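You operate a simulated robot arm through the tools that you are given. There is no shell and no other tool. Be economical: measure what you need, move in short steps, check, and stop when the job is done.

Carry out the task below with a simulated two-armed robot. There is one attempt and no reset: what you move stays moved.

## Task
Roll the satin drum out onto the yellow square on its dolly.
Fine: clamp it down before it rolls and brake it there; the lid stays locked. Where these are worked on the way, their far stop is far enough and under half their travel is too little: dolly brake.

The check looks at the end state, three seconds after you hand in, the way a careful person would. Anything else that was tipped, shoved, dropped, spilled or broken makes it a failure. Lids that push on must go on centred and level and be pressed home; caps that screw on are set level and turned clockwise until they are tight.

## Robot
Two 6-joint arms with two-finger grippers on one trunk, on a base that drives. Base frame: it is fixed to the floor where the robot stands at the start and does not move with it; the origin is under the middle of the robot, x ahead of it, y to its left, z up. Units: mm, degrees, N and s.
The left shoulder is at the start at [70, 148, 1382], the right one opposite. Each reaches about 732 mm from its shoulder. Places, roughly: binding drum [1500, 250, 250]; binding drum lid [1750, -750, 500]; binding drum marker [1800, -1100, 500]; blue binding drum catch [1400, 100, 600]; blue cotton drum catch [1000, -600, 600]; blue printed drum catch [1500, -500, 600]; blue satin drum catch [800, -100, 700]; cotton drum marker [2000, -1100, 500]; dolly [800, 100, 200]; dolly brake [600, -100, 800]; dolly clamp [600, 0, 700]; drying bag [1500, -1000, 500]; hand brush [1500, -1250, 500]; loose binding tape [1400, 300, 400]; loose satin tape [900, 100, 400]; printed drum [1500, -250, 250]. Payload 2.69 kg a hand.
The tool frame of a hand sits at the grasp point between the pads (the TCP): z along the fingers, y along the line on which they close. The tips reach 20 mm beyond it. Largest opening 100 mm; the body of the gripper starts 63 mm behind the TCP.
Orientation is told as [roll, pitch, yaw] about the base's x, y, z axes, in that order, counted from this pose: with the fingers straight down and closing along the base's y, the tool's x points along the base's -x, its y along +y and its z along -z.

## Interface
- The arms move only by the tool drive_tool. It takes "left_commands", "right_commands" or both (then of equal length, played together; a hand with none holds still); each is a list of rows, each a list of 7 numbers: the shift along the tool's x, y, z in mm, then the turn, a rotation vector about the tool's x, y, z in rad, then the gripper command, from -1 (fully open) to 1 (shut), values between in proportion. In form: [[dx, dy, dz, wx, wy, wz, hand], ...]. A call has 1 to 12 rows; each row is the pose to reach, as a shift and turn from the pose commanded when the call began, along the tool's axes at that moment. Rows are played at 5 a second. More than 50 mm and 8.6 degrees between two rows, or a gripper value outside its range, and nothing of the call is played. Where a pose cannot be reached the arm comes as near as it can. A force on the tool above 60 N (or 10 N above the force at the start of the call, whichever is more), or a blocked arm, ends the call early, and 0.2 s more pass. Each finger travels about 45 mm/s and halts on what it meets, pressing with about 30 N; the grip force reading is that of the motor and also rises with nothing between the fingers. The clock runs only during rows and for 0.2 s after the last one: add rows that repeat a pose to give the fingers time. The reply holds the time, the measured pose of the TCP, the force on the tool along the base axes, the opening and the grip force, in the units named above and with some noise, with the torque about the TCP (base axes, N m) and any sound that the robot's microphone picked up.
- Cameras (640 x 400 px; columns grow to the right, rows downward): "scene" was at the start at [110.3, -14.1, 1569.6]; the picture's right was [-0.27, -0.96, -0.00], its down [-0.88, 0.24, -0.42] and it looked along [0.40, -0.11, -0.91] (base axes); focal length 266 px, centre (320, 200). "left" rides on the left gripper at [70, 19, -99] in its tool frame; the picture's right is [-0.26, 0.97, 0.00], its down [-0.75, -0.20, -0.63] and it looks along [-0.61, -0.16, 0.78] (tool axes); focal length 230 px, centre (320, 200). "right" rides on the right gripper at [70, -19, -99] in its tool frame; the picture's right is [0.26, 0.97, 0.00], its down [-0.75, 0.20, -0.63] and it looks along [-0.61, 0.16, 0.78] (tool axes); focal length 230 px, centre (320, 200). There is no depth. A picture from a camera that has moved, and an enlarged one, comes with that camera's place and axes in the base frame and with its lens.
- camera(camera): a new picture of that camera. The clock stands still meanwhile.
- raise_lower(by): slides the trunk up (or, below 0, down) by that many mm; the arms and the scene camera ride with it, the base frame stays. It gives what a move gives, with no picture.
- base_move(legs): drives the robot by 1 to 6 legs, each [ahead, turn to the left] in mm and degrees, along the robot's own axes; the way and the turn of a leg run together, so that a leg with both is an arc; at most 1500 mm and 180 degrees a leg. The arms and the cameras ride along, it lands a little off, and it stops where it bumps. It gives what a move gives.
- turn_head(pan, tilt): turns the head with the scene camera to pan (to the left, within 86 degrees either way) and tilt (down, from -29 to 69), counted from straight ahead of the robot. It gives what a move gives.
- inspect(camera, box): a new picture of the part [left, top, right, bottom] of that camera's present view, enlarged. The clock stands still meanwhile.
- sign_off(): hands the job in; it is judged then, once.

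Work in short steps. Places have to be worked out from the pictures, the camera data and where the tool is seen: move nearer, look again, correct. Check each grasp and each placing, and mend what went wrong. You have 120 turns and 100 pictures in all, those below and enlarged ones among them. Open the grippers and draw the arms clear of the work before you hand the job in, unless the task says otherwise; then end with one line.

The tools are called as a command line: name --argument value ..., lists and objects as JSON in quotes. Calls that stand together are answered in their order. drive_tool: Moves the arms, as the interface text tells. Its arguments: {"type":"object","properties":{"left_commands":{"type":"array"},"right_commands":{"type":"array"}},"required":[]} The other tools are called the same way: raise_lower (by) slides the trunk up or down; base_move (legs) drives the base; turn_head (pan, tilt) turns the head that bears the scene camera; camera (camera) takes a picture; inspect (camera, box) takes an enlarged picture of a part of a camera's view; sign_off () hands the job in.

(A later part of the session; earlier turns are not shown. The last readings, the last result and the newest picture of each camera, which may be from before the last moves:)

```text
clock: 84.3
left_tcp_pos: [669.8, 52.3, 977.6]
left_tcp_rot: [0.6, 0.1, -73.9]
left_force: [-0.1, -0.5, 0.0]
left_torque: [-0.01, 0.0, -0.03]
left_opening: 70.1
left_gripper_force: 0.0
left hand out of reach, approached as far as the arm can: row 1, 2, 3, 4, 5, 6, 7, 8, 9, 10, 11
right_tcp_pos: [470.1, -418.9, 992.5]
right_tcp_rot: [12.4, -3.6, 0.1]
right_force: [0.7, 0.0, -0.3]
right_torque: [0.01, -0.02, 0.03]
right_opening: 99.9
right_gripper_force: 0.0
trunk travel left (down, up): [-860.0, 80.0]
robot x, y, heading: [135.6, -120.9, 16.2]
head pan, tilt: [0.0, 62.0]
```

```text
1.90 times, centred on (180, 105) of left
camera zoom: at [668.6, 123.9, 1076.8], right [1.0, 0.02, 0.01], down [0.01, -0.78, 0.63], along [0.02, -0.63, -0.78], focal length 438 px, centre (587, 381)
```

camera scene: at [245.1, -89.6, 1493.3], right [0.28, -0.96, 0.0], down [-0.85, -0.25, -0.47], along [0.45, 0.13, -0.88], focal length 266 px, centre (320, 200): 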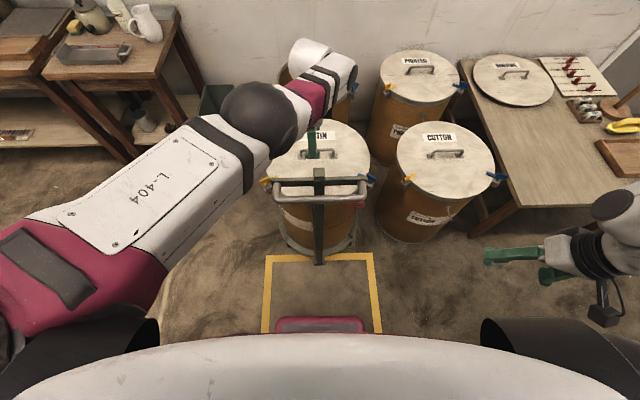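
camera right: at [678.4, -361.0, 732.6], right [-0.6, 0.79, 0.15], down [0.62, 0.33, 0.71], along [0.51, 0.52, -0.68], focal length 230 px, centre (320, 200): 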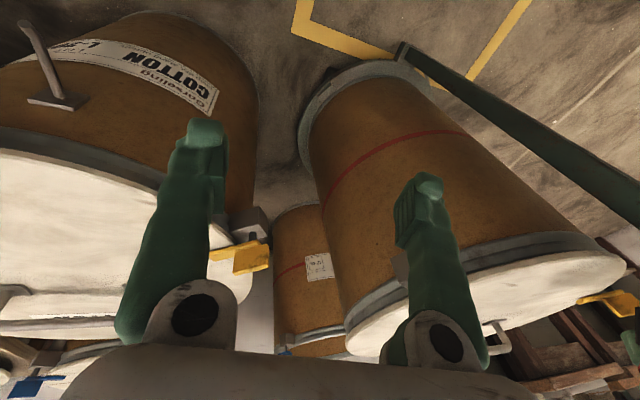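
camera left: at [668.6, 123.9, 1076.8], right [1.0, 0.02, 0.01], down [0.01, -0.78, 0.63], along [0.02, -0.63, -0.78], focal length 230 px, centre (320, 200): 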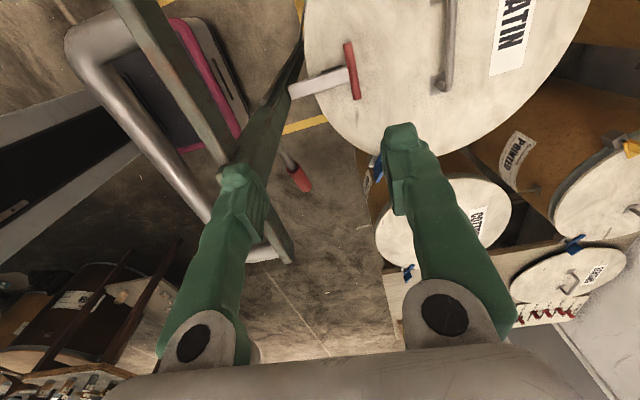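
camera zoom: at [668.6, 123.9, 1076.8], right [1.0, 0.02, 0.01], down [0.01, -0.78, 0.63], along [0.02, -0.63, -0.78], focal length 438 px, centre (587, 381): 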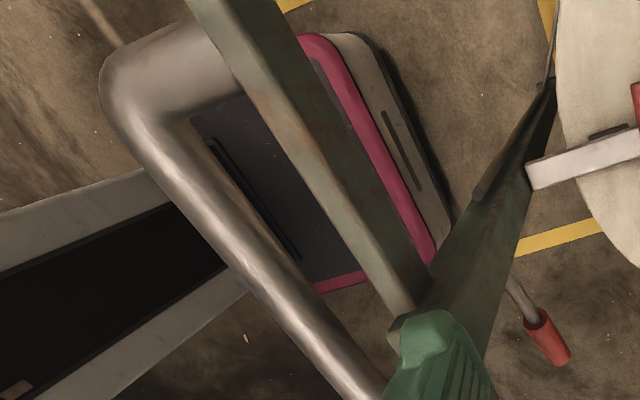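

The gap behind the bar is about 28 mm, enough for one finger. I move the left hand above the bar at about (531,57), opening set to ~37 mm, staying high.

drive_tool --left_commands '[[8, -26, 0, 0, 0, 0, 0.26], [17, -53, 0, 0, 0, 0, 0.26], [26, -80, 0, 0, 0, 0, 0.26], [34, -106, 0, 0, 0, 0, 0.26], [43, -132, 0, 0, 0, 0, 0.26], [43, -132, 0, 0, 0, 0, 0.26]]'

camera --camera "left"

```text
clock: 85.5
left_tcp_pos: [563.8, 142.6, 977.4]
left_tcp_rot: [3.8, 6.5, -69.3]
left_force: [0.7, -0.1, 0.2]
left_torque: [-0.05, 0.0, -0.01]
left_opening: 37.0
left_gripper_force: 0.1
left hand out of reach, approached as far as the arm can: row 1, 4, 5
right_tcp_pos: [469.5, -417.8, 993.5]
right_tcp_rot: [12.4, -3.6, 0.4]
right_force: [0.2, -0.4, 0.7]
right_torque: [0.0, -0.01, 0.02]
right_opening: 100.0
right_gripper_force: 0.0
trunk travel left (down, up): [-860.0, 80.0]
robot x, y, heading: [133.9, -120.2, 16.4]
head pan, tilt: [0.0, 62.0]
stopped in row 5 (left hand): the arm was blocked; the commanded pose is now the measured one
```

```text
35 pictures are left
camera left: at [555.3, 201.2, 1083.6], right [0.99, 0.09, 0.03], down [0.06, -0.85, 0.53], along [0.08, -0.52, -0.85], focal length 230 px, centre (320, 200)
```

left: 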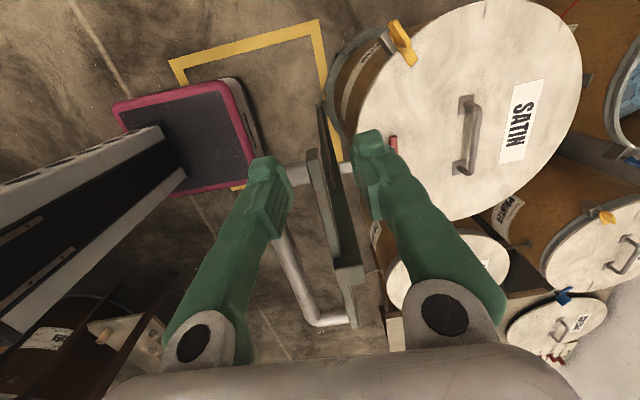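

The arm is folded too tightly at this distance. I back off 120 mm and raise the trunk so the arms can work more extended.

base_move --legs '[[-120, 0]]'

raise_lower --by 60

```text
clock: 86.8
left_tcp_pos: [449.1, 110.2, 976.9]
left_tcp_rot: [3.8, 6.4, -69.3]
left_force: [-0.2, -0.6, -0.3]
left_torque: [-0.01, 0.01, 0.05]
left_opening: 37.1
left_gripper_force: 0.1
right_tcp_pos: [358.1, -451.1, 992.6]
right_tcp_rot: [12.4, -3.5, 0.2]
right_force: [1.5, 0.1, 0.1]
right_torque: [-0.01, 0.14, -0.05]
right_opening: 100.2
right_gripper_force: 0.1
trunk travel left (down, up): [-860.0, 80.0]
robot x, y, heading: [18.0, -157.7, 16.4]
head pan, tilt: [0.0, 62.0]
```

```text
clock: 87.8
left_tcp_pos: [447.6, 109.7, 1038.3]
left_tcp_rot: [3.8, 6.5, -69.3]
left_force: [0.4, 0.4, 0.7]
left_torque: [0.03, -0.02, -0.03]
left_opening: 37.1
left_gripper_force: 0.0
right_tcp_pos: [357.2, -452.4, 1053.3]
right_tcp_rot: [12.4, -3.6, 0.1]
right_force: [0.0, -0.4, 0.5]
right_torque: [-0.02, -0.03, -0.01]
right_opening: 100.1
right_gripper_force: 0.1
trunk travel left (down, up): [-920.0, 20.0]
robot x, y, heading: [18.3, -158.0, 16.3]
head pan, tilt: [0.0, 62.0]
```

I move the left hand over the bar and level it.

drive_tool --left_commands '[[-17, 11, 9, 0.013, -0.023, 0.013, 0.26], [-34, 22, 19, 0.026, -0.045, 0.026, 0.26], [-50, 34, 28, 0.04, -0.068, 0.04, 0.26], [-67, 45, 38, 0.053, -0.09, 0.053, 0.26], [-84, 56, 47, 0.066, -0.113, 0.066, 0.26], [-84, 56, 47, 0.066, -0.113, 0.066, 0.26]]'

camera --camera "left"

```text
clock: 89.2
left_tcp_pos: [531.3, 56.7, 986.5]
left_tcp_rot: [-0.1, 0.1, -73.3]
left_force: [-0.3, 0.2, -0.2]
left_torque: [-0.01, -0.02, 0.01]
left_opening: 36.9
left_gripper_force: 0.0
right_tcp_pos: [355.7, -452.0, 1053.7]
right_tcp_rot: [12.3, -3.6, 0.1]
right_force: [-1.0, 0.4, -0.5]
right_torque: [0.02, 0.0, -0.02]
right_opening: 99.9
right_gripper_force: 0.1
trunk travel left (down, up): [-920.0, 20.0]
robot x, y, heading: [13.6, -159.9, 16.6]
head pan, tilt: [0.0, 62.0]
```

```text
34 pictures are left
camera left: at [530.7, 129.0, 1083.7], right [1.0, 0.03, 0.0], down [0.03, -0.78, 0.63], along [0.02, -0.63, -0.78], focal length 230 px, centre (320, 200)
```

left: 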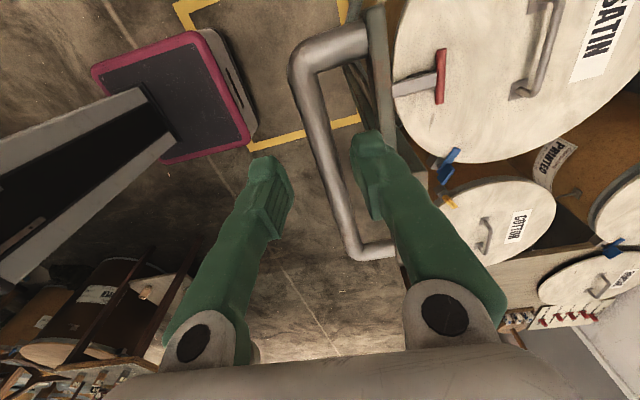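

The bar is centred under the fingers. I descend 83 mm and close on it.

drive_tool --left_commands '[[0, 0, 20, 0, 0, 0, 0.26], [0, 0, 40, 0, 0, 0, 0.26], [0, 0, 60, 0, 0, 0, 0.26], [0, 0, 80, 0, 0, 0, 0.26], [0, 0, 83, 0, 0, 0, 0.6], [0, 0, 83, 0, 0, 0, 1], [0, 0, 83, 0, 0, 0, 1]]'

camera --camera "scene"

```text
clock: 90.8
left_tcp_pos: [510.1, 67.7, 925.0]
left_tcp_rot: [0.8, 0.1, -73.6]
left_force: [7.9, 1.3, 14.9]
left_torque: [-0.04, 0.79, 0.01]
left_opening: 0.1
left_gripper_force: 22.8
left hand out of reach, approached as far as the arm can: row 2, 3, 4, 5, 6, 7
right_tcp_pos: [353.3, -453.7, 1052.9]
right_tcp_rot: [12.5, -3.8, 0.2]
right_force: [-0.5, -0.2, -0.7]
right_torque: [0.0, -0.03, -0.02]
right_opening: 99.9
right_gripper_force: 0.0
trunk travel left (down, up): [-920.0, 20.0]
robot x, y, heading: [19.2, -153.1, 16.4]
head pan, tilt: [0.0, 62.0]
```

```text
33 pictures are left
camera scene: at [126.0, -127.0, 1554.5], right [0.28, -0.96, 0.0], down [-0.85, -0.25, -0.47], along [0.45, 0.14, -0.88], focal length 266 px, centre (320, 200)
```

scene: 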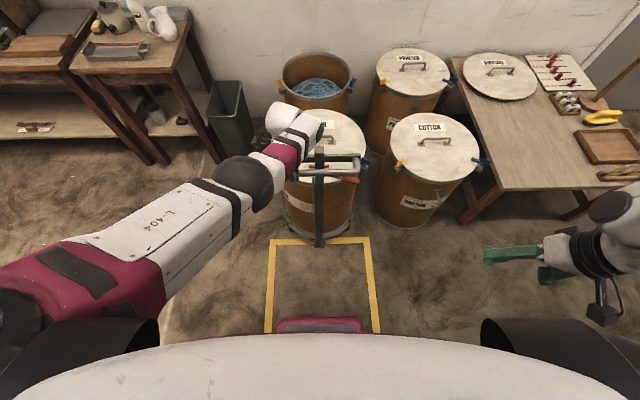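

At this trunk height the arm runs out of reach downward and closed beside the bar. I open, go back up over the bar, and lower the trunk instead.

drive_tool --left_commands '[[0, 0, -20, 0, 0, 0, 0.7], [0, 0, -45, 0, 0, 0, 0.26], [0, 0, -75, 0, 0, 0, 0.26], [-5, 8, -105, 0, 0, 0, 0.26], [-16, 18, -125, 0, 0, 0, 0.26], [-16, 18, -125, 0, 0, 0, 0.26]]'

raise_lower --by -70

camera --camera "left"

```text
clock: 92.2
left_tcp_pos: [530.2, 57.8, 1042.4]
left_tcp_rot: [-0.3, 0.1, -73.2]
left_force: [0.2, -0.5, 0.1]
left_torque: [-0.02, 0.0, -0.02]
left_opening: 36.9
left_gripper_force: 0.1
right_tcp_pos: [355.6, -452.6, 1054.0]
right_tcp_rot: [12.4, -3.7, 0.1]
right_force: [0.8, 0.9, 0.2]
right_torque: [0.01, -0.01, 0.01]
right_opening: 99.9
right_gripper_force: 0.1
trunk travel left (down, up): [-920.0, 20.0]
robot x, y, heading: [15.6, -157.7, 16.6]
head pan, tilt: [0.0, 62.0]
```

```text
clock: 93.2
left_tcp_pos: [530.8, 58.5, 972.0]
left_tcp_rot: [-0.3, 0.1, -73.3]
left_force: [-0.6, 0.2, 0.3]
left_torque: [-0.01, 0.0, 0.01]
left_opening: 37.2
left_gripper_force: 0.0
right_tcp_pos: [355.7, -452.1, 983.2]
right_tcp_rot: [12.4, -3.6, 0.2]
right_force: [0.5, 0.3, 0.5]
right_torque: [0.01, 0.0, 0.01]
right_opening: 100.0
right_gripper_force: 0.1
trunk travel left (down, up): [-850.0, 90.0]
robot x, y, heading: [17.8, -160.0, 16.4]
head pan, tilt: [0.0, 62.0]
```

```text
32 pictures are left
camera left: at [529.7, 131.1, 1069.7], right [1.0, 0.03, 0.0], down [0.03, -0.78, 0.63], along [0.02, -0.63, -0.78], focal length 230 px, centre (320, 200)
```

left: 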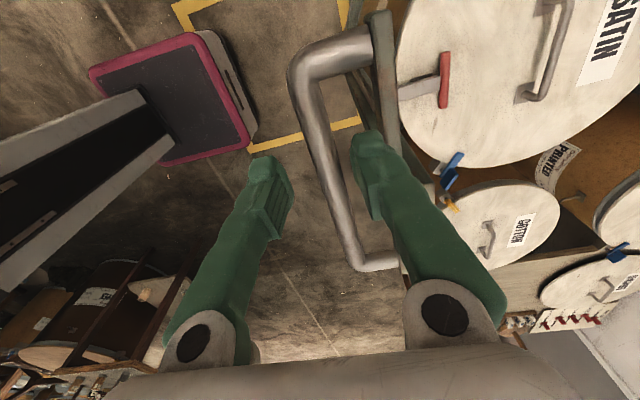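

The bar is centred for the left hand. Before lowering, I bring the right hand toward the bar too, turning it to straddle the same way (first half of the move).

drive_tool --right_commands '[[-12, 21, 5, 0.019, 0.018, -0.103, -0.5], [-24, 43, 11, 0.038, 0.035, -0.206, 0], [-35, 64, 16, 0.057, 0.053, -0.308, 0.26], [-47, 86, 22, 0.076, 0.07, -0.411, 0.26], [-59, 107, 27, 0.096, 0.088, -0.514, 0.26], [-71, 129, 33, 0.115, 0.105, -0.617, 0.26], [-82, 150, 38, 0.134, 0.123, -0.719, 0.26], [-94, 172, 44, 0.153, 0.14, -0.822, 0.26], [-106, 193, 49, 0.172, 0.158, -0.925, 0.26], [-106, 193, 49, 0.172, 0.158, -0.925, 0.26]]'

```text
clock: 95.4
left_tcp_pos: [531.4, 58.5, 972.2]
left_tcp_rot: [-0.2, 0.1, -73.3]
left_force: [-0.3, -0.5, -0.2]
left_torque: [-0.03, -0.03, -0.02]
left_opening: 37.1
left_gripper_force: 0.1
right_tcp_pos: [383.9, -386.3, 1012.1]
right_tcp_rot: [-0.1, -0.1, 53.8]
right_force: [-0.4, -0.2, 0.3]
right_torque: [0.02, 0.03, 0.0]
right_opening: 36.9
right_gripper_force: 0.0
right hand out of reach, approached as far as the arm can: row 1, 2, 3, 4, 5, 6, 7, 8, 9, 10
trunk travel left (down, up): [-850.0, 90.0]
robot x, y, heading: [16.3, -156.0, 16.4]
head pan, tilt: [0.0, 62.0]
```

Now the second half: over the bar's right half at about (565,-58).

drive_tool --right_commands '[[-34, 4, 3, 0, 0, -0.083, 0.26], [-68, 9, 6, 0, 0, -0.166, 0.26], [-101, 13, 9, 0, 0, -0.248, 0.26], [-135, 17, 12, 0, 0, -0.331, 0.26], [-169, 22, 15, 0, 0, -0.414, 0.26], [-203, 26, 17, 0, 0, -0.497, 0.26], [-237, 31, 20, 0, 0, -0.579, 0.26], [-270, 35, 23, 0, 0, -0.662, 0.26], [-304, 39, 26, 0, 0, -0.745, 0.26], [-338, 44, 29, 0, 0, -0.828, 0.26], [-372, 48, 32, 0, 0, -0.91, 0.26], [-372, 48, 32, 0, 0, -0.91, 0.26]]'

camera --camera "right"

```text
clock: 98.0
left_tcp_pos: [530.9, 57.8, 972.1]
left_tcp_rot: [-0.2, 0.2, -73.3]
left_force: [-0.6, 0.4, -0.6]
left_torque: [0.0, 0.04, -0.01]
left_opening: 37.0
left_gripper_force: 0.0
right_tcp_pos: [405.1, -389.7, 1051.6]
right_tcp_rot: [-0.4, 0.0, 106.0]
right_force: [-0.2, 0.6, 0.5]
right_torque: [0.0, -0.02, -0.02]
right_opening: 37.2
right_gripper_force: 0.0
right hand out of reach, approached as far as the arm can: row 1, 2, 3, 4, 5, 6, 7, 8, 9, 10, 11, 12
trunk travel left (down, up): [-850.0, 90.0]
robot x, y, heading: [17.1, -160.5, 16.6]
head pan, tilt: [0.0, 62.0]
```

```text
31 pictures are left
camera right: at [441.1, -451.9, 1150.7], right [-0.86, -0.51, -0.01], down [-0.4, 0.66, 0.63], along [-0.32, 0.54, -0.78], focal length 230 px, centre (320, 200)
```

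right: 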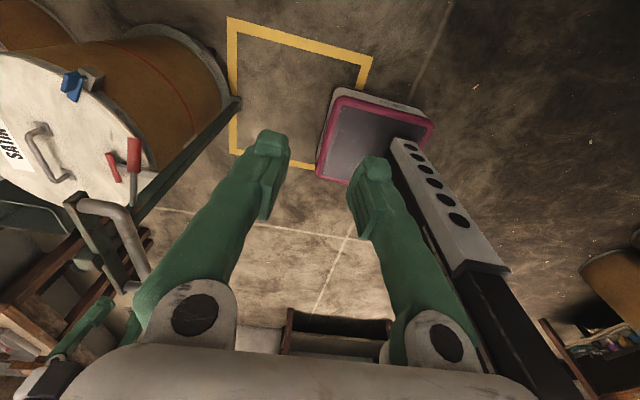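

The right arm can't take that orientation there; one hand near the middle will do for pulling. I shift the left hand to within about 30 mm of the post, then lower the trunk onto the bar.

drive_tool --left_commands '[[-14, 0, 0, 0, 0, 0, 0.26], [-28, 0, 0, 0, 0, 0, 0.26], [-28, 0, 0, 0, 0, 0, 0.26]]'

raise_lower --by -40

camera --camera "left"

```text
clock: 98.8
left_tcp_pos: [537.9, 31.0, 970.8]
left_tcp_rot: [-0.2, 0.0, -73.3]
left_force: [-0.3, 0.0, 0.4]
left_torque: [-0.04, -0.03, 0.0]
left_opening: 36.9
left_gripper_force: 0.1
right_tcp_pos: [404.5, -388.8, 1051.7]
right_tcp_rot: [-0.5, 0.0, 105.9]
right_force: [-0.3, 0.5, 0.0]
right_torque: [0.02, 0.0, 0.03]
right_opening: 37.1
right_gripper_force: 0.0
trunk travel left (down, up): [-850.0, 90.0]
robot x, y, heading: [16.1, -159.7, 16.4]
head pan, tilt: [0.0, 62.0]
```

```text
clock: 99.7
left_tcp_pos: [538.2, 31.3, 931.8]
left_tcp_rot: [-0.3, 0.1, -73.4]
left_force: [0.7, 0.1, 0.5]
left_torque: [-0.02, -0.01, 0.0]
left_opening: 37.0
left_gripper_force: 0.1
right_tcp_pos: [405.3, -388.9, 1012.1]
right_tcp_rot: [-0.7, 0.0, 105.9]
right_force: [0.0, 0.2, -0.3]
right_torque: [-0.01, -0.02, -0.01]
right_opening: 37.2
right_gripper_force: 0.1
trunk travel left (down, up): [-810.0, 130.0]
robot x, y, heading: [20.1, -155.0, 16.4]
head pan, tilt: [0.0, 62.0]
```

```text
30 pictures are left
camera left: at [537.6, 103.8, 1029.5], right [1.0, 0.03, 0.0], down [0.03, -0.78, 0.63], along [0.02, -0.63, -0.78], focal length 230 px, centre (320, 200)
```

left: 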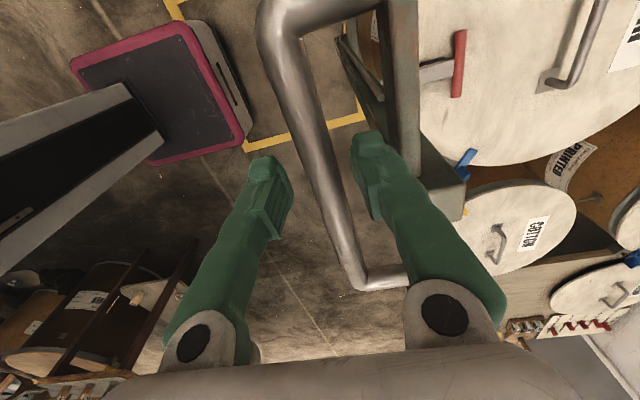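

The bar is centred between the fingertips. I lower the last 30 mm and close.

raise_lower --by -30

drive_tool --left_commands '[[0, 0, 0, 0, 0, 0, 0.5], [0, 0, 0, 0, 0, 0, 0.8], [0, 0, 0, 0, 0, 0, 1], [0, 0, 0, 0, 0, 0, 1]]'

camera --camera "left"

```text
clock: 100.4
left_tcp_pos: [537.7, 31.8, 900.4]
left_tcp_rot: [-0.1, 0.1, -73.2]
left_force: [-0.8, -0.3, 0.0]
left_torque: [-0.01, 0.01, -0.02]
left_opening: 36.9
left_gripper_force: 0.0
right_tcp_pos: [405.0, -389.1, 981.4]
right_tcp_rot: [-0.7, 0.0, 105.9]
right_force: [0.9, 0.2, 0.0]
right_torque: [-0.02, 0.03, 0.03]
right_opening: 37.1
right_gripper_force: 0.0
trunk travel left (down, up): [-780.0, 160.0]
robot x, y, heading: [17.8, -156.2, 16.5]
head pan, tilt: [0.0, 62.0]
```

```text
clock: 101.4
left_tcp_pos: [539.3, 31.2, 901.5]
left_tcp_rot: [-0.1, 0.1, -73.2]
left_force: [-1.7, -0.8, -3.1]
left_torque: [0.01, 0.02, 0.61]
left_opening: 14.6
left_gripper_force: 41.2
right_tcp_pos: [404.4, -390.6, 980.5]
right_tcp_rot: [-0.5, 0.0, 105.9]
right_force: [0.5, 0.5, 0.2]
right_torque: [-0.01, -0.01, -0.02]
right_opening: 37.0
right_gripper_force: 0.0
trunk travel left (down, up): [-780.0, 160.0]
robot x, y, heading: [20.5, -154.9, 16.5]
head pan, tilt: [0.0, 62.0]
```

```text
29 pictures are left
camera left: at [537.6, 103.5, 999.0], right [1.0, 0.03, 0.0], down [0.03, -0.78, 0.63], along [0.02, -0.63, -0.78], focal length 230 px, centre (320, 200)
```

left: 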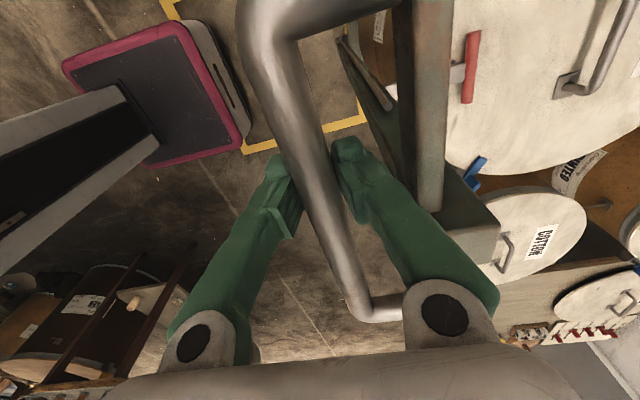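

The bar is gripped. I test whether the dolly rolls with a short pull.

base_move --legs '[[-40, 0]]'

camera --camera "scene"

```text
clock: 102.3
left_tcp_pos: [537.8, 33.1, 899.5]
left_tcp_rot: [1.0, 1.0, -72.2]
left_force: [38.3, 3.7, 23.2]
left_torque: [-0.38, 0.12, 0.03]
left_opening: 15.1
left_gripper_force: 39.7
right_tcp_pos: [422.7, -393.2, 980.0]
right_tcp_rot: [-1.8, 0.9, 106.0]
right_force: [1.1, 0.5, 0.3]
right_torque: [-0.09, 0.14, 0.01]
right_opening: 37.3
right_gripper_force: 0.0
trunk travel left (down, up): [-780.0, 160.0]
robot x, y, heading: [-6.7, -165.0, 16.1]
head pan, tilt: [0.0, 62.0]
stopped in leg 1: the force on the tool passed its limit at 65 N (the readings are from after the stop); the commanded pose is now the measured one
```

```text
28 pictures are left
camera scene: at [167.1, -115.3, 1413.3], right [0.28, -0.96, 0.0], down [-0.87, -0.25, -0.43], along [0.41, 0.12, -0.9], focal length 266 px, centre (320, 200)
```

scene: 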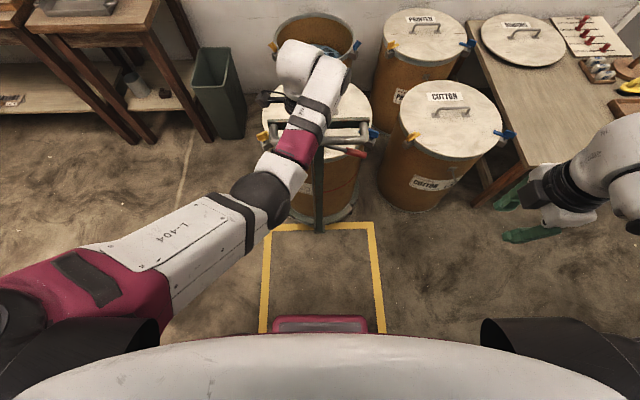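

The dolly is braked: 65 N did not move it, so the lever's present down position is "on" and it must be lifted to release. I let go of the bar and raise off.

drive_tool --left_commands '[[0, 0, 0, 0, 0, 0, 0.6], [0, 0, 0, 0, 0, 0, 0.26], [0, 0, 0, 0, 0, 0, 0.2], [0, 0, 0, 0, 0, 0, 0.2]]'

raise_lower --by 100

drive_tool --left_commands '[[20, 0, 0, 0, 0, 0, 0.2], [45, 0, 0, 0, 0, 0, 0.2], [75, 0, 0, 0, 0, 0, 0.2], [105, 0, 0, 0, 0, 0, 0.2], [135, 0, 0, 0, 0, 0, 0.2], [165, 0, 0, 0, 0, 0, 0.2], [195, 0, 0, 0, 0, 0, 0.2], [195, 0, 0, 0, 0, 0, 0.2], [195, 0, 0, 0, 0, 0, 0.2], [195, 0, 0, 0, 0, 0, 0.2], [195, 0, 0, 0, 0, 0, 0.2], [195, 0, 0, 0, 0, 0, 0.2]]' --right_commands '[[0, 0, 0, 0, 0, 0.13, 1], [0, 0, 0, 0, 0, 0.26, 1], [0, 0, 0, 0, 0, 0.39, 1], [0, 0, 0, 0, 0, 0.52, 1], [0, 0, 0, 0, 0, 0.65, 1], [0, 0, 0, 0, 0, 0.78, 1], [0, 0, 0, 0, 0, 0.91, 1], [0, 0, 0, 0, 0, 1.04, 1], [0, 0, 0, 0, 0, 1.17, 1], [0, 0, 0, 0, 0, 1.3, 1], [0, 0, 0, 0, 0, 1.43, 1], [0, 0, 0, 0, 0, 1.57, 1]]'

```text
clock: 102.6
left_tcp_pos: [504.7, 75.5, 885.9]
left_tcp_rot: [-4.1, 11.0, -69.8]
left_force: [72.5, 11.7, 25.5]
left_torque: [0.36, 0.11, -1.09]
left_opening: 52.8
left_gripper_force: 24.6
right_tcp_pos: [484.1, -382.3, 1002.5]
right_tcp_rot: [-11.4, 2.4, 110.4]
right_force: [0.3, 0.1, 1.5]
right_torque: [-0.02, 0.09, 0.03]
right_opening: 37.2
right_gripper_force: 0.0
trunk travel left (down, up): [-780.0, 160.0]
robot x, y, heading: [-8.4, -165.4, 15.4]
head pan, tilt: [0.0, 62.0]
stopped in row 1 (left hand): the arm was blocked; the commanded pose is now the measured one
```

```text
clock: 103.0
left_tcp_pos: [516.0, 88.5, 876.5]
left_tcp_rot: [-6.0, 15.9, -75.2]
left_force: [25.4, -44.5, -17.6]
left_torque: [0.57, 1.52, -0.84]
left_opening: 18.3
left_gripper_force: 0.1
right_tcp_pos: [553.9, -380.9, 1032.8]
right_tcp_rot: [-21.5, 6.0, 117.2]
right_force: [-0.2, 0.0, -0.4]
right_torque: [0.01, -0.04, -0.01]
right_opening: 37.1
right_gripper_force: 0.1
trunk travel left (down, up): [-784.0, 156.0]
robot x, y, heading: [-6.7, -165.2, 13.5]
head pan, tilt: [0.0, 62.0]
stopped: the arm was blocked; the commanded pose is now the measured one
```

```text
clock: 103.3
left_tcp_pos: [503.9, 84.7, 883.2]
left_tcp_rot: [-4.2, 20.1, -78.6]
left_force: [34.7, -46.3, -68.8]
left_torque: [-0.07, 2.29, -1.12]
left_opening: 53.7
left_gripper_force: 10.0
left hand out of reach, approached as far as the arm can: row 1
right_tcp_pos: [578.4, -404.2, 1063.9]
right_tcp_rot: [-32.1, 5.4, 112.8]
right_force: [-1.8, 0.0, -0.1]
right_torque: [-0.05, -0.09, -0.02]
right_opening: 9.0
right_gripper_force: 0.0
right hand out of reach, approached as far as the arm can: row 1
trunk travel left (down, up): [-784.0, 156.0]
robot x, y, heading: [-0.6, -162.1, 12.0]
head pan, tilt: [0.0, 62.0]
stopped in row 1 (left hand): the arm was blocked; the commanded pose is now the measured one
```

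The release made the robot rock. I look before moving anything further.

camera --camera "scene"

camera --camera "left"

```text
27 pictures are left
camera scene: at [253.0, -174.6, 1413.0], right [0.2, -0.98, -0.05], down [-0.91, -0.17, -0.38], along [0.37, 0.12, -0.92], focal length 266 px, centre (320, 200)
```

scene: 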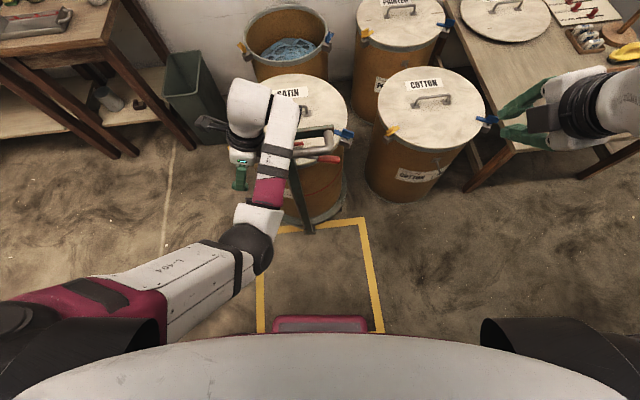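

```text
26 pictures are left
camera left: at [523.6, 121.6, 997.3], right [0.99, -0.02, -0.16], down [0.03, -0.94, 0.35], along [-0.15, -0.35, -0.92], focal length 230 px, centre (320, 200)
```

left: 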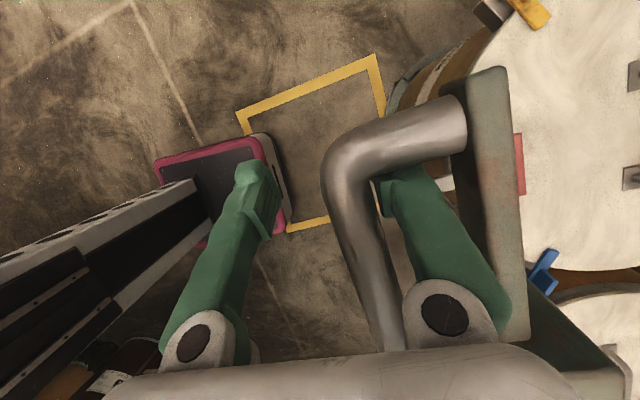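

The fingers are open around the bar's left part. I hold still for a moment so the robot settles, easing up very slightly.

drive_tool --left_commands '[[0, 0, -1, 0, 0, 0, 0.1], [0, 0, -2, 0, 0, 0, 0.1], [0, 0, -3, 0, 0, 0, 0.1], [0, 0, -4, 0, 0, 0, 0.1], [0, 0, -5, 0, 0, 0, 0.1]]'

drive_tool --left_commands '[[0, 0, -1, 0, 0, 0, 0.1], [0, 0, -2, 0, 0, 0, 0.1], [0, 0, -3, 0, 0, 0, 0.1], [0, 0, -4, 0, 0, 0, 0.1], [0, 0, -5, 0, 0, 0, 0.1]]'

```text
clock: 103.6
left_tcp_pos: [507.8, 84.6, 896.5]
left_tcp_rot: [0.1, 17.2, -85.0]
left_force: [34.9, -57.6, -44.3]
left_torque: [-0.99, 2.24, -1.7]
left_opening: 54.6
left_gripper_force: 7.8
right_tcp_pos: [582.7, -406.6, 1109.9]
right_tcp_rot: [-40.2, 6.5, 109.0]
right_force: [0.0, -0.7, 1.0]
right_torque: [0.08, -0.05, 0.05]
right_opening: 0.1
right_gripper_force: 16.5
trunk travel left (down, up): [-784.0, 156.0]
robot x, y, heading: [2.0, -162.6, 8.7]
head pan, tilt: [0.0, 62.0]
stopped in row 1 (left hand): the arm was blocked; the commanded pose is now the measured one
```

```text
clock: 104.0
left_tcp_pos: [507.5, 87.8, 896.9]
left_tcp_rot: [2.9, 14.7, -92.4]
left_force: [19.6, -63.0, -45.3]
left_torque: [-0.86, 1.65, -2.39]
left_opening: 56.2
left_gripper_force: 8.5
right_tcp_pos: [594.0, -418.5, 1135.2]
right_tcp_rot: [-44.5, 6.8, 105.4]
right_force: [-0.6, 0.1, 0.1]
right_torque: [0.05, -0.05, 0.01]
right_opening: 0.0
right_gripper_force: 29.1
trunk travel left (down, up): [-784.0, 156.0]
robot x, y, heading: [2.4, -162.8, 7.4]
head pan, tilt: [0.0, 62.0]
stopped in row 1 (left hand): the arm was blocked; the commanded pose is now the measured one
```

As before, a tiny base move should release the wound-up arm; the handle pushes the hand to the right, so I turn slightly right.

base_move --legs '[[0, -2]]'

camera --camera "left"

```text
clock: 104.7
left_tcp_pos: [298.0, 194.2, 913.2]
left_tcp_rot: [3.6, 28.2, -87.5]
left_force: [2.8, 1.8, -0.8]
left_torque: [-0.13, 0.23, 0.15]
left_opening: 44.9
left_gripper_force: 0.1
right_tcp_pos: [491.0, -393.5, 1223.5]
right_tcp_rot: [-55.0, 8.1, 101.7]
right_force: [-1.2, 5.3, -3.1]
right_torque: [-0.28, -0.23, -0.41]
right_opening: 0.1
right_gripper_force: 29.3
trunk travel left (down, up): [-784.0, 156.0]
robot x, y, heading: [4.8, -164.0, 7.6]
head pan, tilt: [0.0, 62.0]
stopped in leg 1: the robot was blocked; the commanded pose is now the measured one
```

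```text
25 pictures are left
camera left: at [310.7, 209.0, 1033.4], right [0.97, -0.22, -0.07], down [-0.2, -0.96, 0.19], along [-0.11, -0.17, -0.98], focal length 230 px, centre (320, 200)
```

left: 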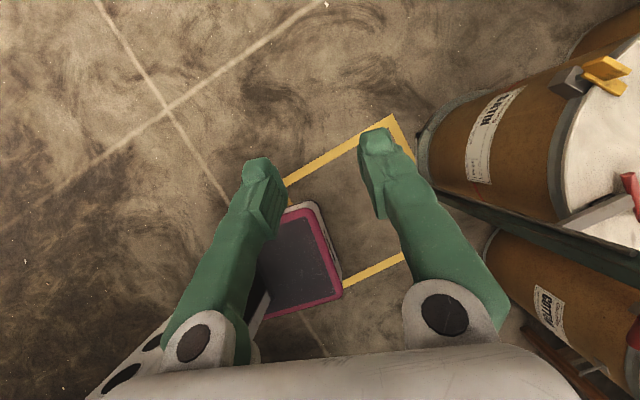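

The left hand is free. I check that everything is standing as it was.

drive_tool --left_commands '[[0, 0, -2, 0, 0, 0, 0.1], [0, 0, -4, 0, 0, 0, 0.1], [0, 0, -6, 0, 0, 0, 0.1], [0, 0, -8, 0, 0, 0, 0.1], [0, 0, -10, 0, 0, 0, 0.1]]'

camera --camera "scene"

```text
clock: 105.3
left_tcp_pos: [379.8, 169.5, 899.7]
left_tcp_rot: [3.4, 24.1, -89.0]
left_force: [0.6, 2.3, 0.7]
left_torque: [-0.19, 0.0, -0.03]
left_opening: 45.0
left_gripper_force: 0.1
left hand out of reach, approached as far as the arm can: row 2, 3
right_tcp_pos: [531.3, -395.2, 1187.3]
right_tcp_rot: [-49.9, 8.7, 102.5]
right_force: [-0.2, -0.9, 1.6]
right_torque: [0.08, 0.03, 0.1]
right_opening: 0.0
right_gripper_force: 29.0
trunk travel left (down, up): [-784.0, 156.0]
robot x, y, heading: [3.0, -161.6, 7.3]
head pan, tilt: [0.0, 62.0]
stopped in row 3 (right hand): the arm was blocked; the commanded pose is now the measured one
```

```text
24 pictures are left
camera scene: at [157.5, -134.5, 1416.2], right [0.13, -0.99, 0.01], down [-0.89, -0.12, -0.44], along [0.44, 0.05, -0.9], focal length 266 px, centre (320, 200)
```

scene: 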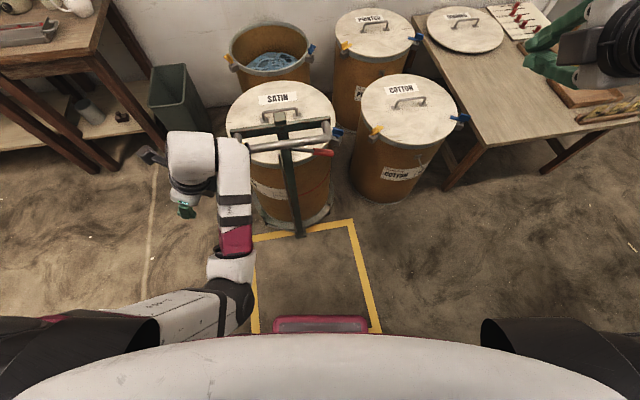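

Everything stands; only the robot rocked. I back off to a free area, settle, and re-align heading.

base_move --legs '[[-250, 0], [0, 9.2]]'

```text
clock: 106.3
left_tcp_pos: [324.4, 166.3, 909.8]
left_tcp_rot: [5.3, 25.8, -87.9]
left_force: [0.7, 0.6, 0.4]
left_torque: [-0.02, 0.03, 0.02]
left_opening: 45.0
left_gripper_force: 0.0
right_tcp_pos: [479.4, -405.3, 1193.6]
right_tcp_rot: [-51.7, 7.6, 102.0]
right_force: [1.5, 0.6, -1.2]
right_torque: [0.0, 0.04, 0.0]
right_opening: 0.0
right_gripper_force: 30.0
trunk travel left (down, up): [-784.0, 156.0]
robot x, y, heading: [-25.9, -167.6, 6.9]
head pan, tilt: [0.0, 62.0]
stopped in leg 1: the robot was blocked; the commanded pose is now the measured one
```

The drive stopped early from the residual sway; nothing is touching (forces ~0). I repeat it.

base_move --legs '[[-230, 0], [0, 9.5]]'

```text
clock: 108.7
left_tcp_pos: [19.2, 186.4, 916.9]
left_tcp_rot: [6.6, 25.9, -77.8]
left_force: [-1.0, 1.2, -0.3]
left_torque: [0.0, -0.02, -0.03]
left_opening: 45.2
left_gripper_force: 0.0
right_tcp_pos: [263.0, -352.2, 1201.2]
right_tcp_rot: [-52.9, 7.7, 111.6]
right_force: [-0.5, 0.4, -0.2]
right_torque: [0.02, -0.01, 0.01]
right_opening: 0.0
right_gripper_force: 29.4
trunk travel left (down, up): [-784.0, 156.0]
robot x, y, heading: [-259.9, -196.2, 16.6]
head pan, tilt: [0.0, 62.0]
```

Stable now. I turn the right hand into a pose with fingers pointing left (mirror of the left-hand pose that worked), so it can come in from the right under the brake lever.

drive_tool --right_commands '[[-9, 5, 12, -0.059, -0.108, 0.06, 1], [-19, 11, 23, -0.118, -0.216, 0.121, 1], [-28, 17, 35, -0.176, -0.324, 0.182, 1], [-37, 22, 46, -0.235, -0.431, 0.242, 1], [-47, 28, 58, -0.294, -0.539, 0.303, 1], [-56, 33, 70, -0.353, -0.647, 0.363, 1], [-65, 39, 81, -0.411, -0.755, 0.424, 1], [-75, 44, 93, -0.47, -0.863, 0.484, 1], [-84, 50, 104, -0.529, -0.971, 0.545, 1], [-93, 55, 116, -0.588, -1.078, 0.605, 1], [-103, 61, 127, -0.646, -1.186, 0.666, 1], [-112, 66, 139, -0.705, -1.294, 0.726, 1]]'

```text
clock: 111.3
left_tcp_pos: [19.5, 185.9, 917.5]
left_tcp_rot: [6.7, 25.8, -77.8]
left_force: [-0.3, -0.8, -0.6]
left_torque: [0.0, -0.01, 0.02]
left_opening: 45.1
left_gripper_force: 0.0
right_tcp_pos: [179.5, -346.2, 1105.0]
right_tcp_rot: [0.3, -75.0, 106.6]
right_force: [0.6, -0.7, 0.5]
right_torque: [0.04, -0.02, -0.01]
right_opening: 0.0
right_gripper_force: 29.8
right hand out of reach, approached as far as the arm can: row 6, 7, 8, 9, 10, 11, 12
trunk travel left (down, up): [-784.0, 156.0]
robot x, y, heading: [-262.7, -198.4, 16.4]
head pan, tilt: [0.0, 62.0]
```

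Orientation reached. I move that hand to a comfortable, lower, more extended position.

drive_tool --right_commands '[[19, -17, 14, 0, 0, 0, 1], [38, -35, 28, 0, 0, 0, 1], [57, -52, 41, 0, 0, 0, 1], [76, -69, 55, 0, 0, 0, 1], [95, -86, 69, 0, 0, 0, 1], [114, -104, 83, 0, 0, 0, 1], [133, -121, 96, 0, 0, 0, 1], [152, -138, 110, 0, 0, 0, 1], [152, -138, 110, 0, 0, 0, 1]]'

```text
clock: 113.3
left_tcp_pos: [20.1, 188.3, 915.6]
left_tcp_rot: [6.5, 25.8, -77.9]
left_force: [-0.1, 0.0, 0.1]
left_torque: [0.0, 0.01, -0.02]
left_opening: 45.4
left_gripper_force: 0.0
right_tcp_pos: [156.5, -330.6, 1087.3]
right_tcp_rot: [0.1, -75.0, 106.9]
right_force: [-0.3, -1.1, -0.1]
right_torque: [-0.02, 0.0, 0.01]
right_opening: 0.0
right_gripper_force: 29.0
right hand out of reach, approached as far as the arm can: row 1, 2, 3, 4, 5, 6, 7, 8, 9
trunk travel left (down, up): [-784.0, 156.0]
robot x, y, heading: [-261.0, -195.1, 16.6]
head pan, tilt: [0.0, 62.0]
```

The right arm is stuck in a bad elbow/wrist branch. I turn it back toward the starting fingers-down pose, lower and farther ahead, to regain a good configuration.

drive_tool --right_commands '[[15, -8, 4, 0.078, 0.078, 0.101, 1], [30, -17, 8, 0.155, 0.155, 0.202, 1], [44, -25, 12, 0.233, 0.233, 0.303, 1], [59, -33, 16, 0.31, 0.31, 0.404, 1], [74, -42, 20, 0.388, 0.388, 0.506, 1], [89, -50, 24, 0.465, 0.465, 0.607, 1], [103, -58, 28, 0.543, 0.543, 0.708, 1], [118, -67, 32, 0.621, 0.621, 0.809, 1], [133, -75, 36, 0.698, 0.698, 0.91, 1], [148, -83, 40, 0.776, 0.776, 1.011, 1], [162, -92, 44, 0.853, 0.853, 1.112, 1], [177, -100, 48, 0.931, 0.931, 1.213, 1]]'

camera --camera "scene"

```text
clock: 115.9
left_tcp_pos: [19.4, 187.1, 916.5]
left_tcp_rot: [6.6, 25.7, -77.9]
left_force: [-0.9, 0.0, -0.3]
left_torque: [-0.01, -0.04, 0.01]
left_opening: 45.2
left_gripper_force: 0.1
right_tcp_pos: [160.1, -428.5, 957.0]
right_tcp_rot: [4.9, -5.7, 23.4]
right_force: [0.5, 0.1, 0.6]
right_torque: [0.03, -0.03, -0.01]
right_opening: 0.0
right_gripper_force: 29.6
right hand out of reach, approached as far as the arm can: row 4, 5, 6, 7, 8, 9, 10, 11, 12
trunk travel left (down, up): [-784.0, 156.0]
robot x, y, heading: [-265.4, -193.2, 16.3]
head pan, tilt: [0.0, 62.0]
```

```text
23 pictures are left
camera scene: at [-149.1, -160.8, 1416.9], right [0.28, -0.96, 0.0], down [-0.85, -0.25, -0.47], along [0.45, 0.13, -0.88], focal length 266 px, centre (320, 200)
```

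scene: 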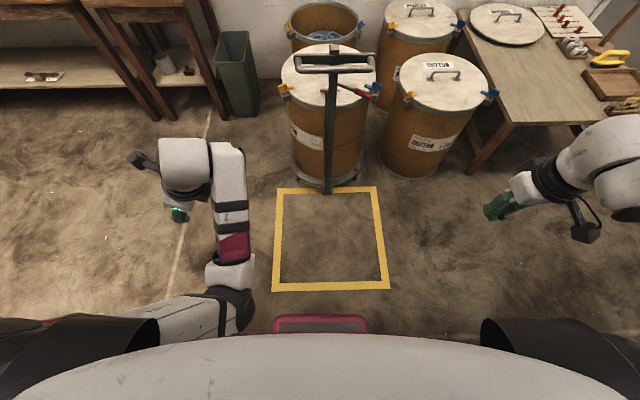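

Now fingers-down again. I bring the right hand to its starting-like place ahead of the shoulder to recover the normal elbow configuration.

drive_tool --right_commands '[[-20, 11, 15, 0.012, 0.014, 0.017, 1], [-40, 22, 31, 0.024, 0.028, 0.034, 1], [-60, 34, 46, 0.036, 0.043, 0.051, 1], [-79, 45, 61, 0.048, 0.057, 0.068, 1], [-99, 56, 76, 0.06, 0.071, 0.086, 1], [-119, 67, 92, 0.073, 0.086, 0.103, 1], [-138, 79, 107, 0.085, 0.1, 0.12, 1], [-138, 79, 107, 0.085, 0.1, 0.12, 1]]'

```text
clock: 117.7
left_tcp_pos: [19.9, 187.2, 917.0]
left_tcp_rot: [6.5, 25.7, -77.9]
left_force: [0.2, 0.1, -0.3]
left_torque: [-0.01, 0.05, -0.01]
left_opening: 45.0
left_gripper_force: 0.1
right_tcp_pos: [131.4, -455.9, 939.3]
right_tcp_rot: [-0.1, 0.9, 16.5]
right_force: [0.0, 0.1, 0.2]
right_torque: [0.0, 0.01, 0.03]
right_opening: 0.0
right_gripper_force: 29.2
right hand out of reach, approached as far as the arm can: row 1, 2, 3, 4, 5, 6, 7, 8
trunk travel left (down, up): [-784.0, 156.0]
robot x, y, heading: [-260.6, -196.6, 16.7]
head pan, tilt: [0.0, 62.0]
```

From this elbow branch, forward-left-pointing fingers should be reachable, and that's just what the lever needs (coming in from the front right). I turn the hand toward that orientation in two parts.

drive_tool --right_commands '[[-5, 2, 0, 0.035, -0.075, -0.098, 1], [-10, 4, 0, 0.07, -0.15, -0.195, 1], [-15, 6, 0, 0.105, -0.225, -0.293, 1], [-20, 8, 0, 0.14, -0.3, -0.39, 1], [-25, 10, 0, 0.175, -0.375, -0.488, 1], [-30, 12, 0, 0.21, -0.449, -0.586, 1], [-35, 14, 0, 0.245, -0.524, -0.683, 1], [-40, 16, 0, 0.28, -0.599, -0.781, 1], [-45, 18, 0, 0.315, -0.674, -0.878, 1], [-50, 20, 0, 0.349, -0.749, -0.976, 1], [-55, 20, 0, 0.384, -0.824, -1.074, 1], [-60, 20, 0, 0.419, -0.899, -1.171, 1]]'

drive_tool --right_commands '[[0, 0, 0, 0.035, -0.075, -0.098, 1], [0, 0, 0, 0.07, -0.15, -0.195, 1], [0, 0, 0, 0.105, -0.225, -0.293, 1], [0, 0, 0, 0.14, -0.3, -0.39, 1], [0, 0, 0, 0.175, -0.375, -0.488, 1], [0, 0, 0, 0.21, -0.449, -0.586, 1], [0, 0, 0, 0.252, -0.539, -0.703, 1], [0, 0, 0, 0.252, -0.539, -0.703, 1]]'

```text
clock: 120.3
left_tcp_pos: [19.1, 187.2, 915.9]
left_tcp_rot: [6.6, 25.7, -77.8]
left_force: [0.4, -0.4, 0.5]
left_torque: [0.0, -0.01, -0.03]
left_opening: 45.0
left_gripper_force: 0.1
right_tcp_pos: [177.8, -414.6, 993.5]
right_tcp_rot: [-48.6, -22.4, 99.5]
right_force: [0.5, -0.1, -0.2]
right_torque: [0.0, 0.02, -0.05]
right_opening: 0.2
right_gripper_force: 29.1
right hand out of reach, approached as far as the arm can: row 6, 7, 8, 9, 10, 11, 12
trunk travel left (down, up): [-784.0, 156.0]
robot x, y, heading: [-259.9, -194.2, 16.5]
head pan, tilt: [0.0, 62.0]
```

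```text
refused: row 7 steps farther than a row can; nothing moved
```

The second part's last step was a hair too big; I resend it in even steps.

drive_tool --right_commands '[[0, 0, 0, 0.036, -0.077, -0.1, 1], [0, 0, 0, 0.072, -0.154, -0.2, 1], [0, 0, 0, 0.108, -0.231, -0.301, 1], [0, 0, 0, 0.143, -0.307, -0.401, 1], [0, 0, 0, 0.179, -0.384, -0.501, 1], [0, 0, 0, 0.215, -0.461, -0.602, 1], [0, 0, 0, 0.251, -0.538, -0.702, 1], [0, 0, 0, 0.251, -0.538, -0.702, 1]]'

```text
clock: 122.1
left_tcp_pos: [20.3, 186.7, 915.4]
left_tcp_rot: [6.5, 25.8, -77.8]
left_force: [-0.1, 0.3, -0.6]
left_torque: [0.04, 0.05, -0.01]
left_opening: 44.7
left_gripper_force: 0.0
right_tcp_pos: [162.4, -400.0, 1039.7]
right_tcp_rot: [-74.1, -0.6, 146.3]
right_force: [-0.1, 0.4, 0.5]
right_torque: [-0.03, -0.01, 0.01]
right_opening: 0.1
right_gripper_force: 29.2
right hand out of reach, approached as far as the arm can: row 1, 2, 3, 4, 5, 6, 7, 8
trunk travel left (down, up): [-784.0, 156.0]
robot x, y, heading: [-262.2, -194.6, 16.4]
head pan, tilt: [0.0, 62.0]
```

Orientation reached (fingers forward-left, nearly level). I test reaching forward and down.

drive_tool --right_commands '[[11, 18, 24, 0, 0, 0, 1], [23, 35, 48, 0, 0, 0, 1], [34, 53, 72, 0, 0, 0, 1], [45, 71, 97, 0, 0, 0, 1], [57, 88, 121, 0, 0, 0, 1], [68, 106, 145, 0, 0, 0, 1], [68, 106, 145, 0, 0, 0, 1]]'

```text
clock: 123.7
left_tcp_pos: [20.3, 188.5, 915.3]
left_tcp_rot: [6.5, 25.6, -77.9]
left_force: [-0.8, -1.0, 0.0]
left_torque: [-0.02, -0.03, -0.01]
left_opening: 44.9
left_gripper_force: 0.1
right_tcp_pos: [236.5, -354.7, 1058.4]
right_tcp_rot: [-74.0, -0.7, 146.2]
right_force: [0.3, 2.0, -0.1]
right_torque: [-0.01, 0.01, 0.02]
right_opening: 0.0
right_gripper_force: 29.8
right hand out of reach, approached as far as the arm can: row 1, 2, 3, 4, 5, 6, 7
trunk travel left (down, up): [-784.0, 156.0]
robot x, y, heading: [-259.5, -194.1, 16.7]
head pan, tilt: [0.0, 62.0]
```

The hand now reaches forward at fixed height; I can set its height with the trunk and its place with the base. I re-measure the brake lever from here.

inspect --camera "scene" --box '[280, 30, 400, 110]'

```text
5.00 times, centred on (340, 70) of scene
camera zoom: at [-147.5, -159.0, 1416.7], right [0.28, -0.96, 0.0], down [-0.85, -0.25, -0.47], along [0.45, 0.13, -0.88], focal length 1332 px, centre (220, 850)
```

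zoom: 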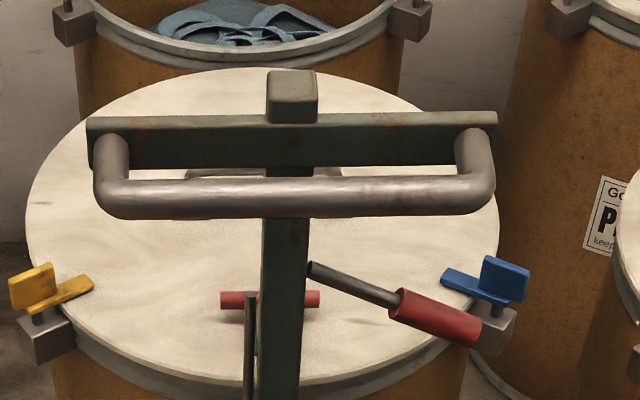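

The lever runs from its pivot (597,-5,816) to its end (644,-117,756). My closed right fingers need to come to about (633,-102,730), under its outer part. I shift left and forward first, keeping 200 mm short.

base_move --legs '[[0, 26.9], [283, 0], [0, -26.9]]'

raise_lower --by -328

```text
clock: 128.3
left_tcp_pos: [221.5, 379.9, 915.3]
left_tcp_rot: [6.5, 25.9, -77.9]
left_force: [0.2, -0.8, 0.3]
left_torque: [0.01, -0.01, 0.04]
left_opening: 45.1
left_gripper_force: 0.0
right_tcp_pos: [437.0, -166.2, 1059.1]
right_tcp_rot: [-73.9, -0.7, 146.3]
right_force: [-0.4, -0.3, 0.7]
right_torque: [-0.02, 0.01, 0.02]
right_opening: 0.0
right_gripper_force: 29.2
trunk travel left (down, up): [-784.0, 156.0]
robot x, y, heading: [-59.7, -2.9, 16.2]
head pan, tilt: [0.0, 62.0]
```

```text
clock: 131.6
left_tcp_pos: [222.2, 377.7, 587.2]
left_tcp_rot: [6.6, 25.8, -77.8]
left_force: [0.2, 1.2, -0.3]
left_torque: [-0.01, -0.01, 0.02]
left_opening: 44.9
left_gripper_force: 0.1
right_tcp_pos: [436.5, -165.7, 731.9]
right_tcp_rot: [-74.0, -0.7, 146.2]
right_force: [-0.3, -0.4, -0.6]
right_torque: [-0.01, -0.01, 0.02]
right_opening: 0.0
right_gripper_force: 29.7
trunk travel left (down, up): [-456.0, 484.0]
robot x, y, heading: [-56.8, -0.3, 16.4]
head pan, tilt: [0.0, 62.0]
```

I lower 10 mm more for margin, drive forward 165 mm and check the line-up.

raise_lower --by -10

base_move --legs '[[165, 0]]'

camera --camera "right"

```text
clock: 132.1
left_tcp_pos: [221.7, 378.2, 578.4]
left_tcp_rot: [6.4, 25.8, -77.9]
left_force: [0.1, 0.1, -0.4]
left_torque: [0.0, 0.0, -0.02]
left_opening: 44.9
left_gripper_force: 0.1
right_tcp_pos: [436.2, -165.4, 721.3]
right_tcp_rot: [-74.0, -0.7, 146.3]
right_force: [-0.2, 0.4, 0.1]
right_torque: [-0.01, 0.02, 0.02]
right_opening: 0.0
right_gripper_force: 30.1
trunk travel left (down, up): [-446.0, 494.0]
robot x, y, heading: [-57.9, -5.8, 16.3]
head pan, tilt: [0.0, 62.0]
```

```text
clock: 133.6
left_tcp_pos: [380.9, 426.1, 577.0]
left_tcp_rot: [6.5, 25.8, -78.0]
left_force: [-0.4, -0.3, -0.3]
left_torque: [-0.02, 0.02, 0.03]
left_opening: 45.1
left_gripper_force: 0.0
right_tcp_pos: [595.5, -118.9, 720.8]
right_tcp_rot: [-73.9, -0.7, 146.0]
right_force: [0.4, -0.1, 0.4]
right_torque: [0.0, 0.03, 0.02]
right_opening: 0.0
right_gripper_force: 29.6
trunk travel left (down, up): [-446.0, 494.0]
robot x, y, heading: [99.3, 46.1, 16.5]
head pan, tilt: [0.0, 62.0]
```

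```text
21 pictures are left
camera right: at [602.9, -232.9, 765.8], right [0.06, -0.36, -0.93], down [-0.99, -0.13, -0.01], along [-0.12, 0.92, -0.36], focal length 230 px, centre (320, 200)
```

right: 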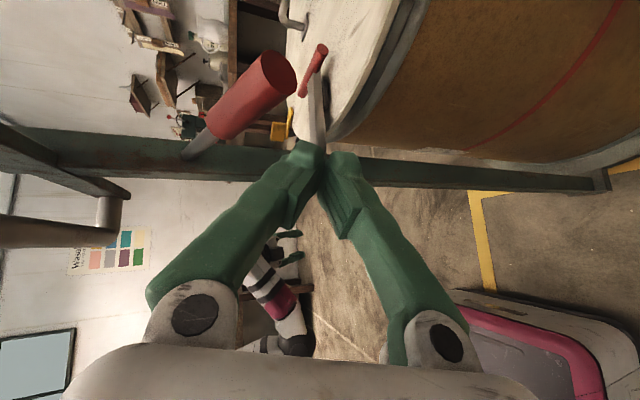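

The lever end is confirmed at about (645,-117,749). I go the last 42 mm so the fingers are beneath it.

base_move --legs '[[42, 0]]'

raise_lower --by 40

camera --camera "right"

```text
clock: 134.5
left_tcp_pos: [421.6, 438.1, 578.0]
left_tcp_rot: [6.5, 25.7, -78.0]
left_force: [0.2, -0.2, -0.2]
left_torque: [-0.04, 0.01, 0.03]
left_opening: 45.1
left_gripper_force: 0.0
right_tcp_pos: [635.8, -106.7, 721.1]
right_tcp_rot: [-74.0, -0.7, 146.2]
right_force: [-5.5, -0.1, -0.9]
right_torque: [0.01, -0.12, -0.01]
right_opening: 0.0
right_gripper_force: 29.4
trunk travel left (down, up): [-446.0, 494.0]
robot x, y, heading: [141.2, 57.2, 16.3]
head pan, tilt: [0.0, 62.0]
```

```text
clock: 135.3
left_tcp_pos: [422.2, 438.5, 619.0]
left_tcp_rot: [6.5, 25.9, -78.0]
left_force: [0.5, -0.8, 0.1]
left_torque: [0.0, 0.03, 0.0]
left_opening: 44.9
left_gripper_force: 0.0
right_tcp_pos: [635.3, -106.5, 760.9]
right_tcp_rot: [-74.0, -0.6, 146.1]
right_force: [-0.2, -0.5, -0.2]
right_torque: [0.04, -0.02, -0.01]
right_opening: 0.0
right_gripper_force: 29.7
trunk travel left (down, up): [-486.0, 454.0]
robot x, y, heading: [143.6, 59.1, 16.4]
head pan, tilt: [0.0, 62.0]
```

```text
20 pictures are left
camera right: at [643.2, -220.8, 806.2], right [0.06, -0.36, -0.93], down [-0.99, -0.13, -0.01], along [-0.12, 0.92, -0.36], focal length 230 px, centre (320, 200)
```

right: 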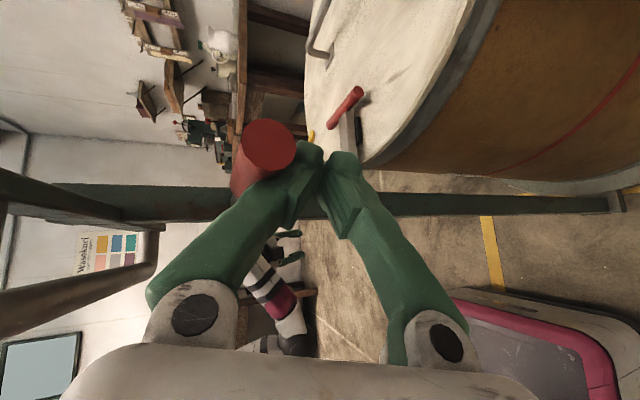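

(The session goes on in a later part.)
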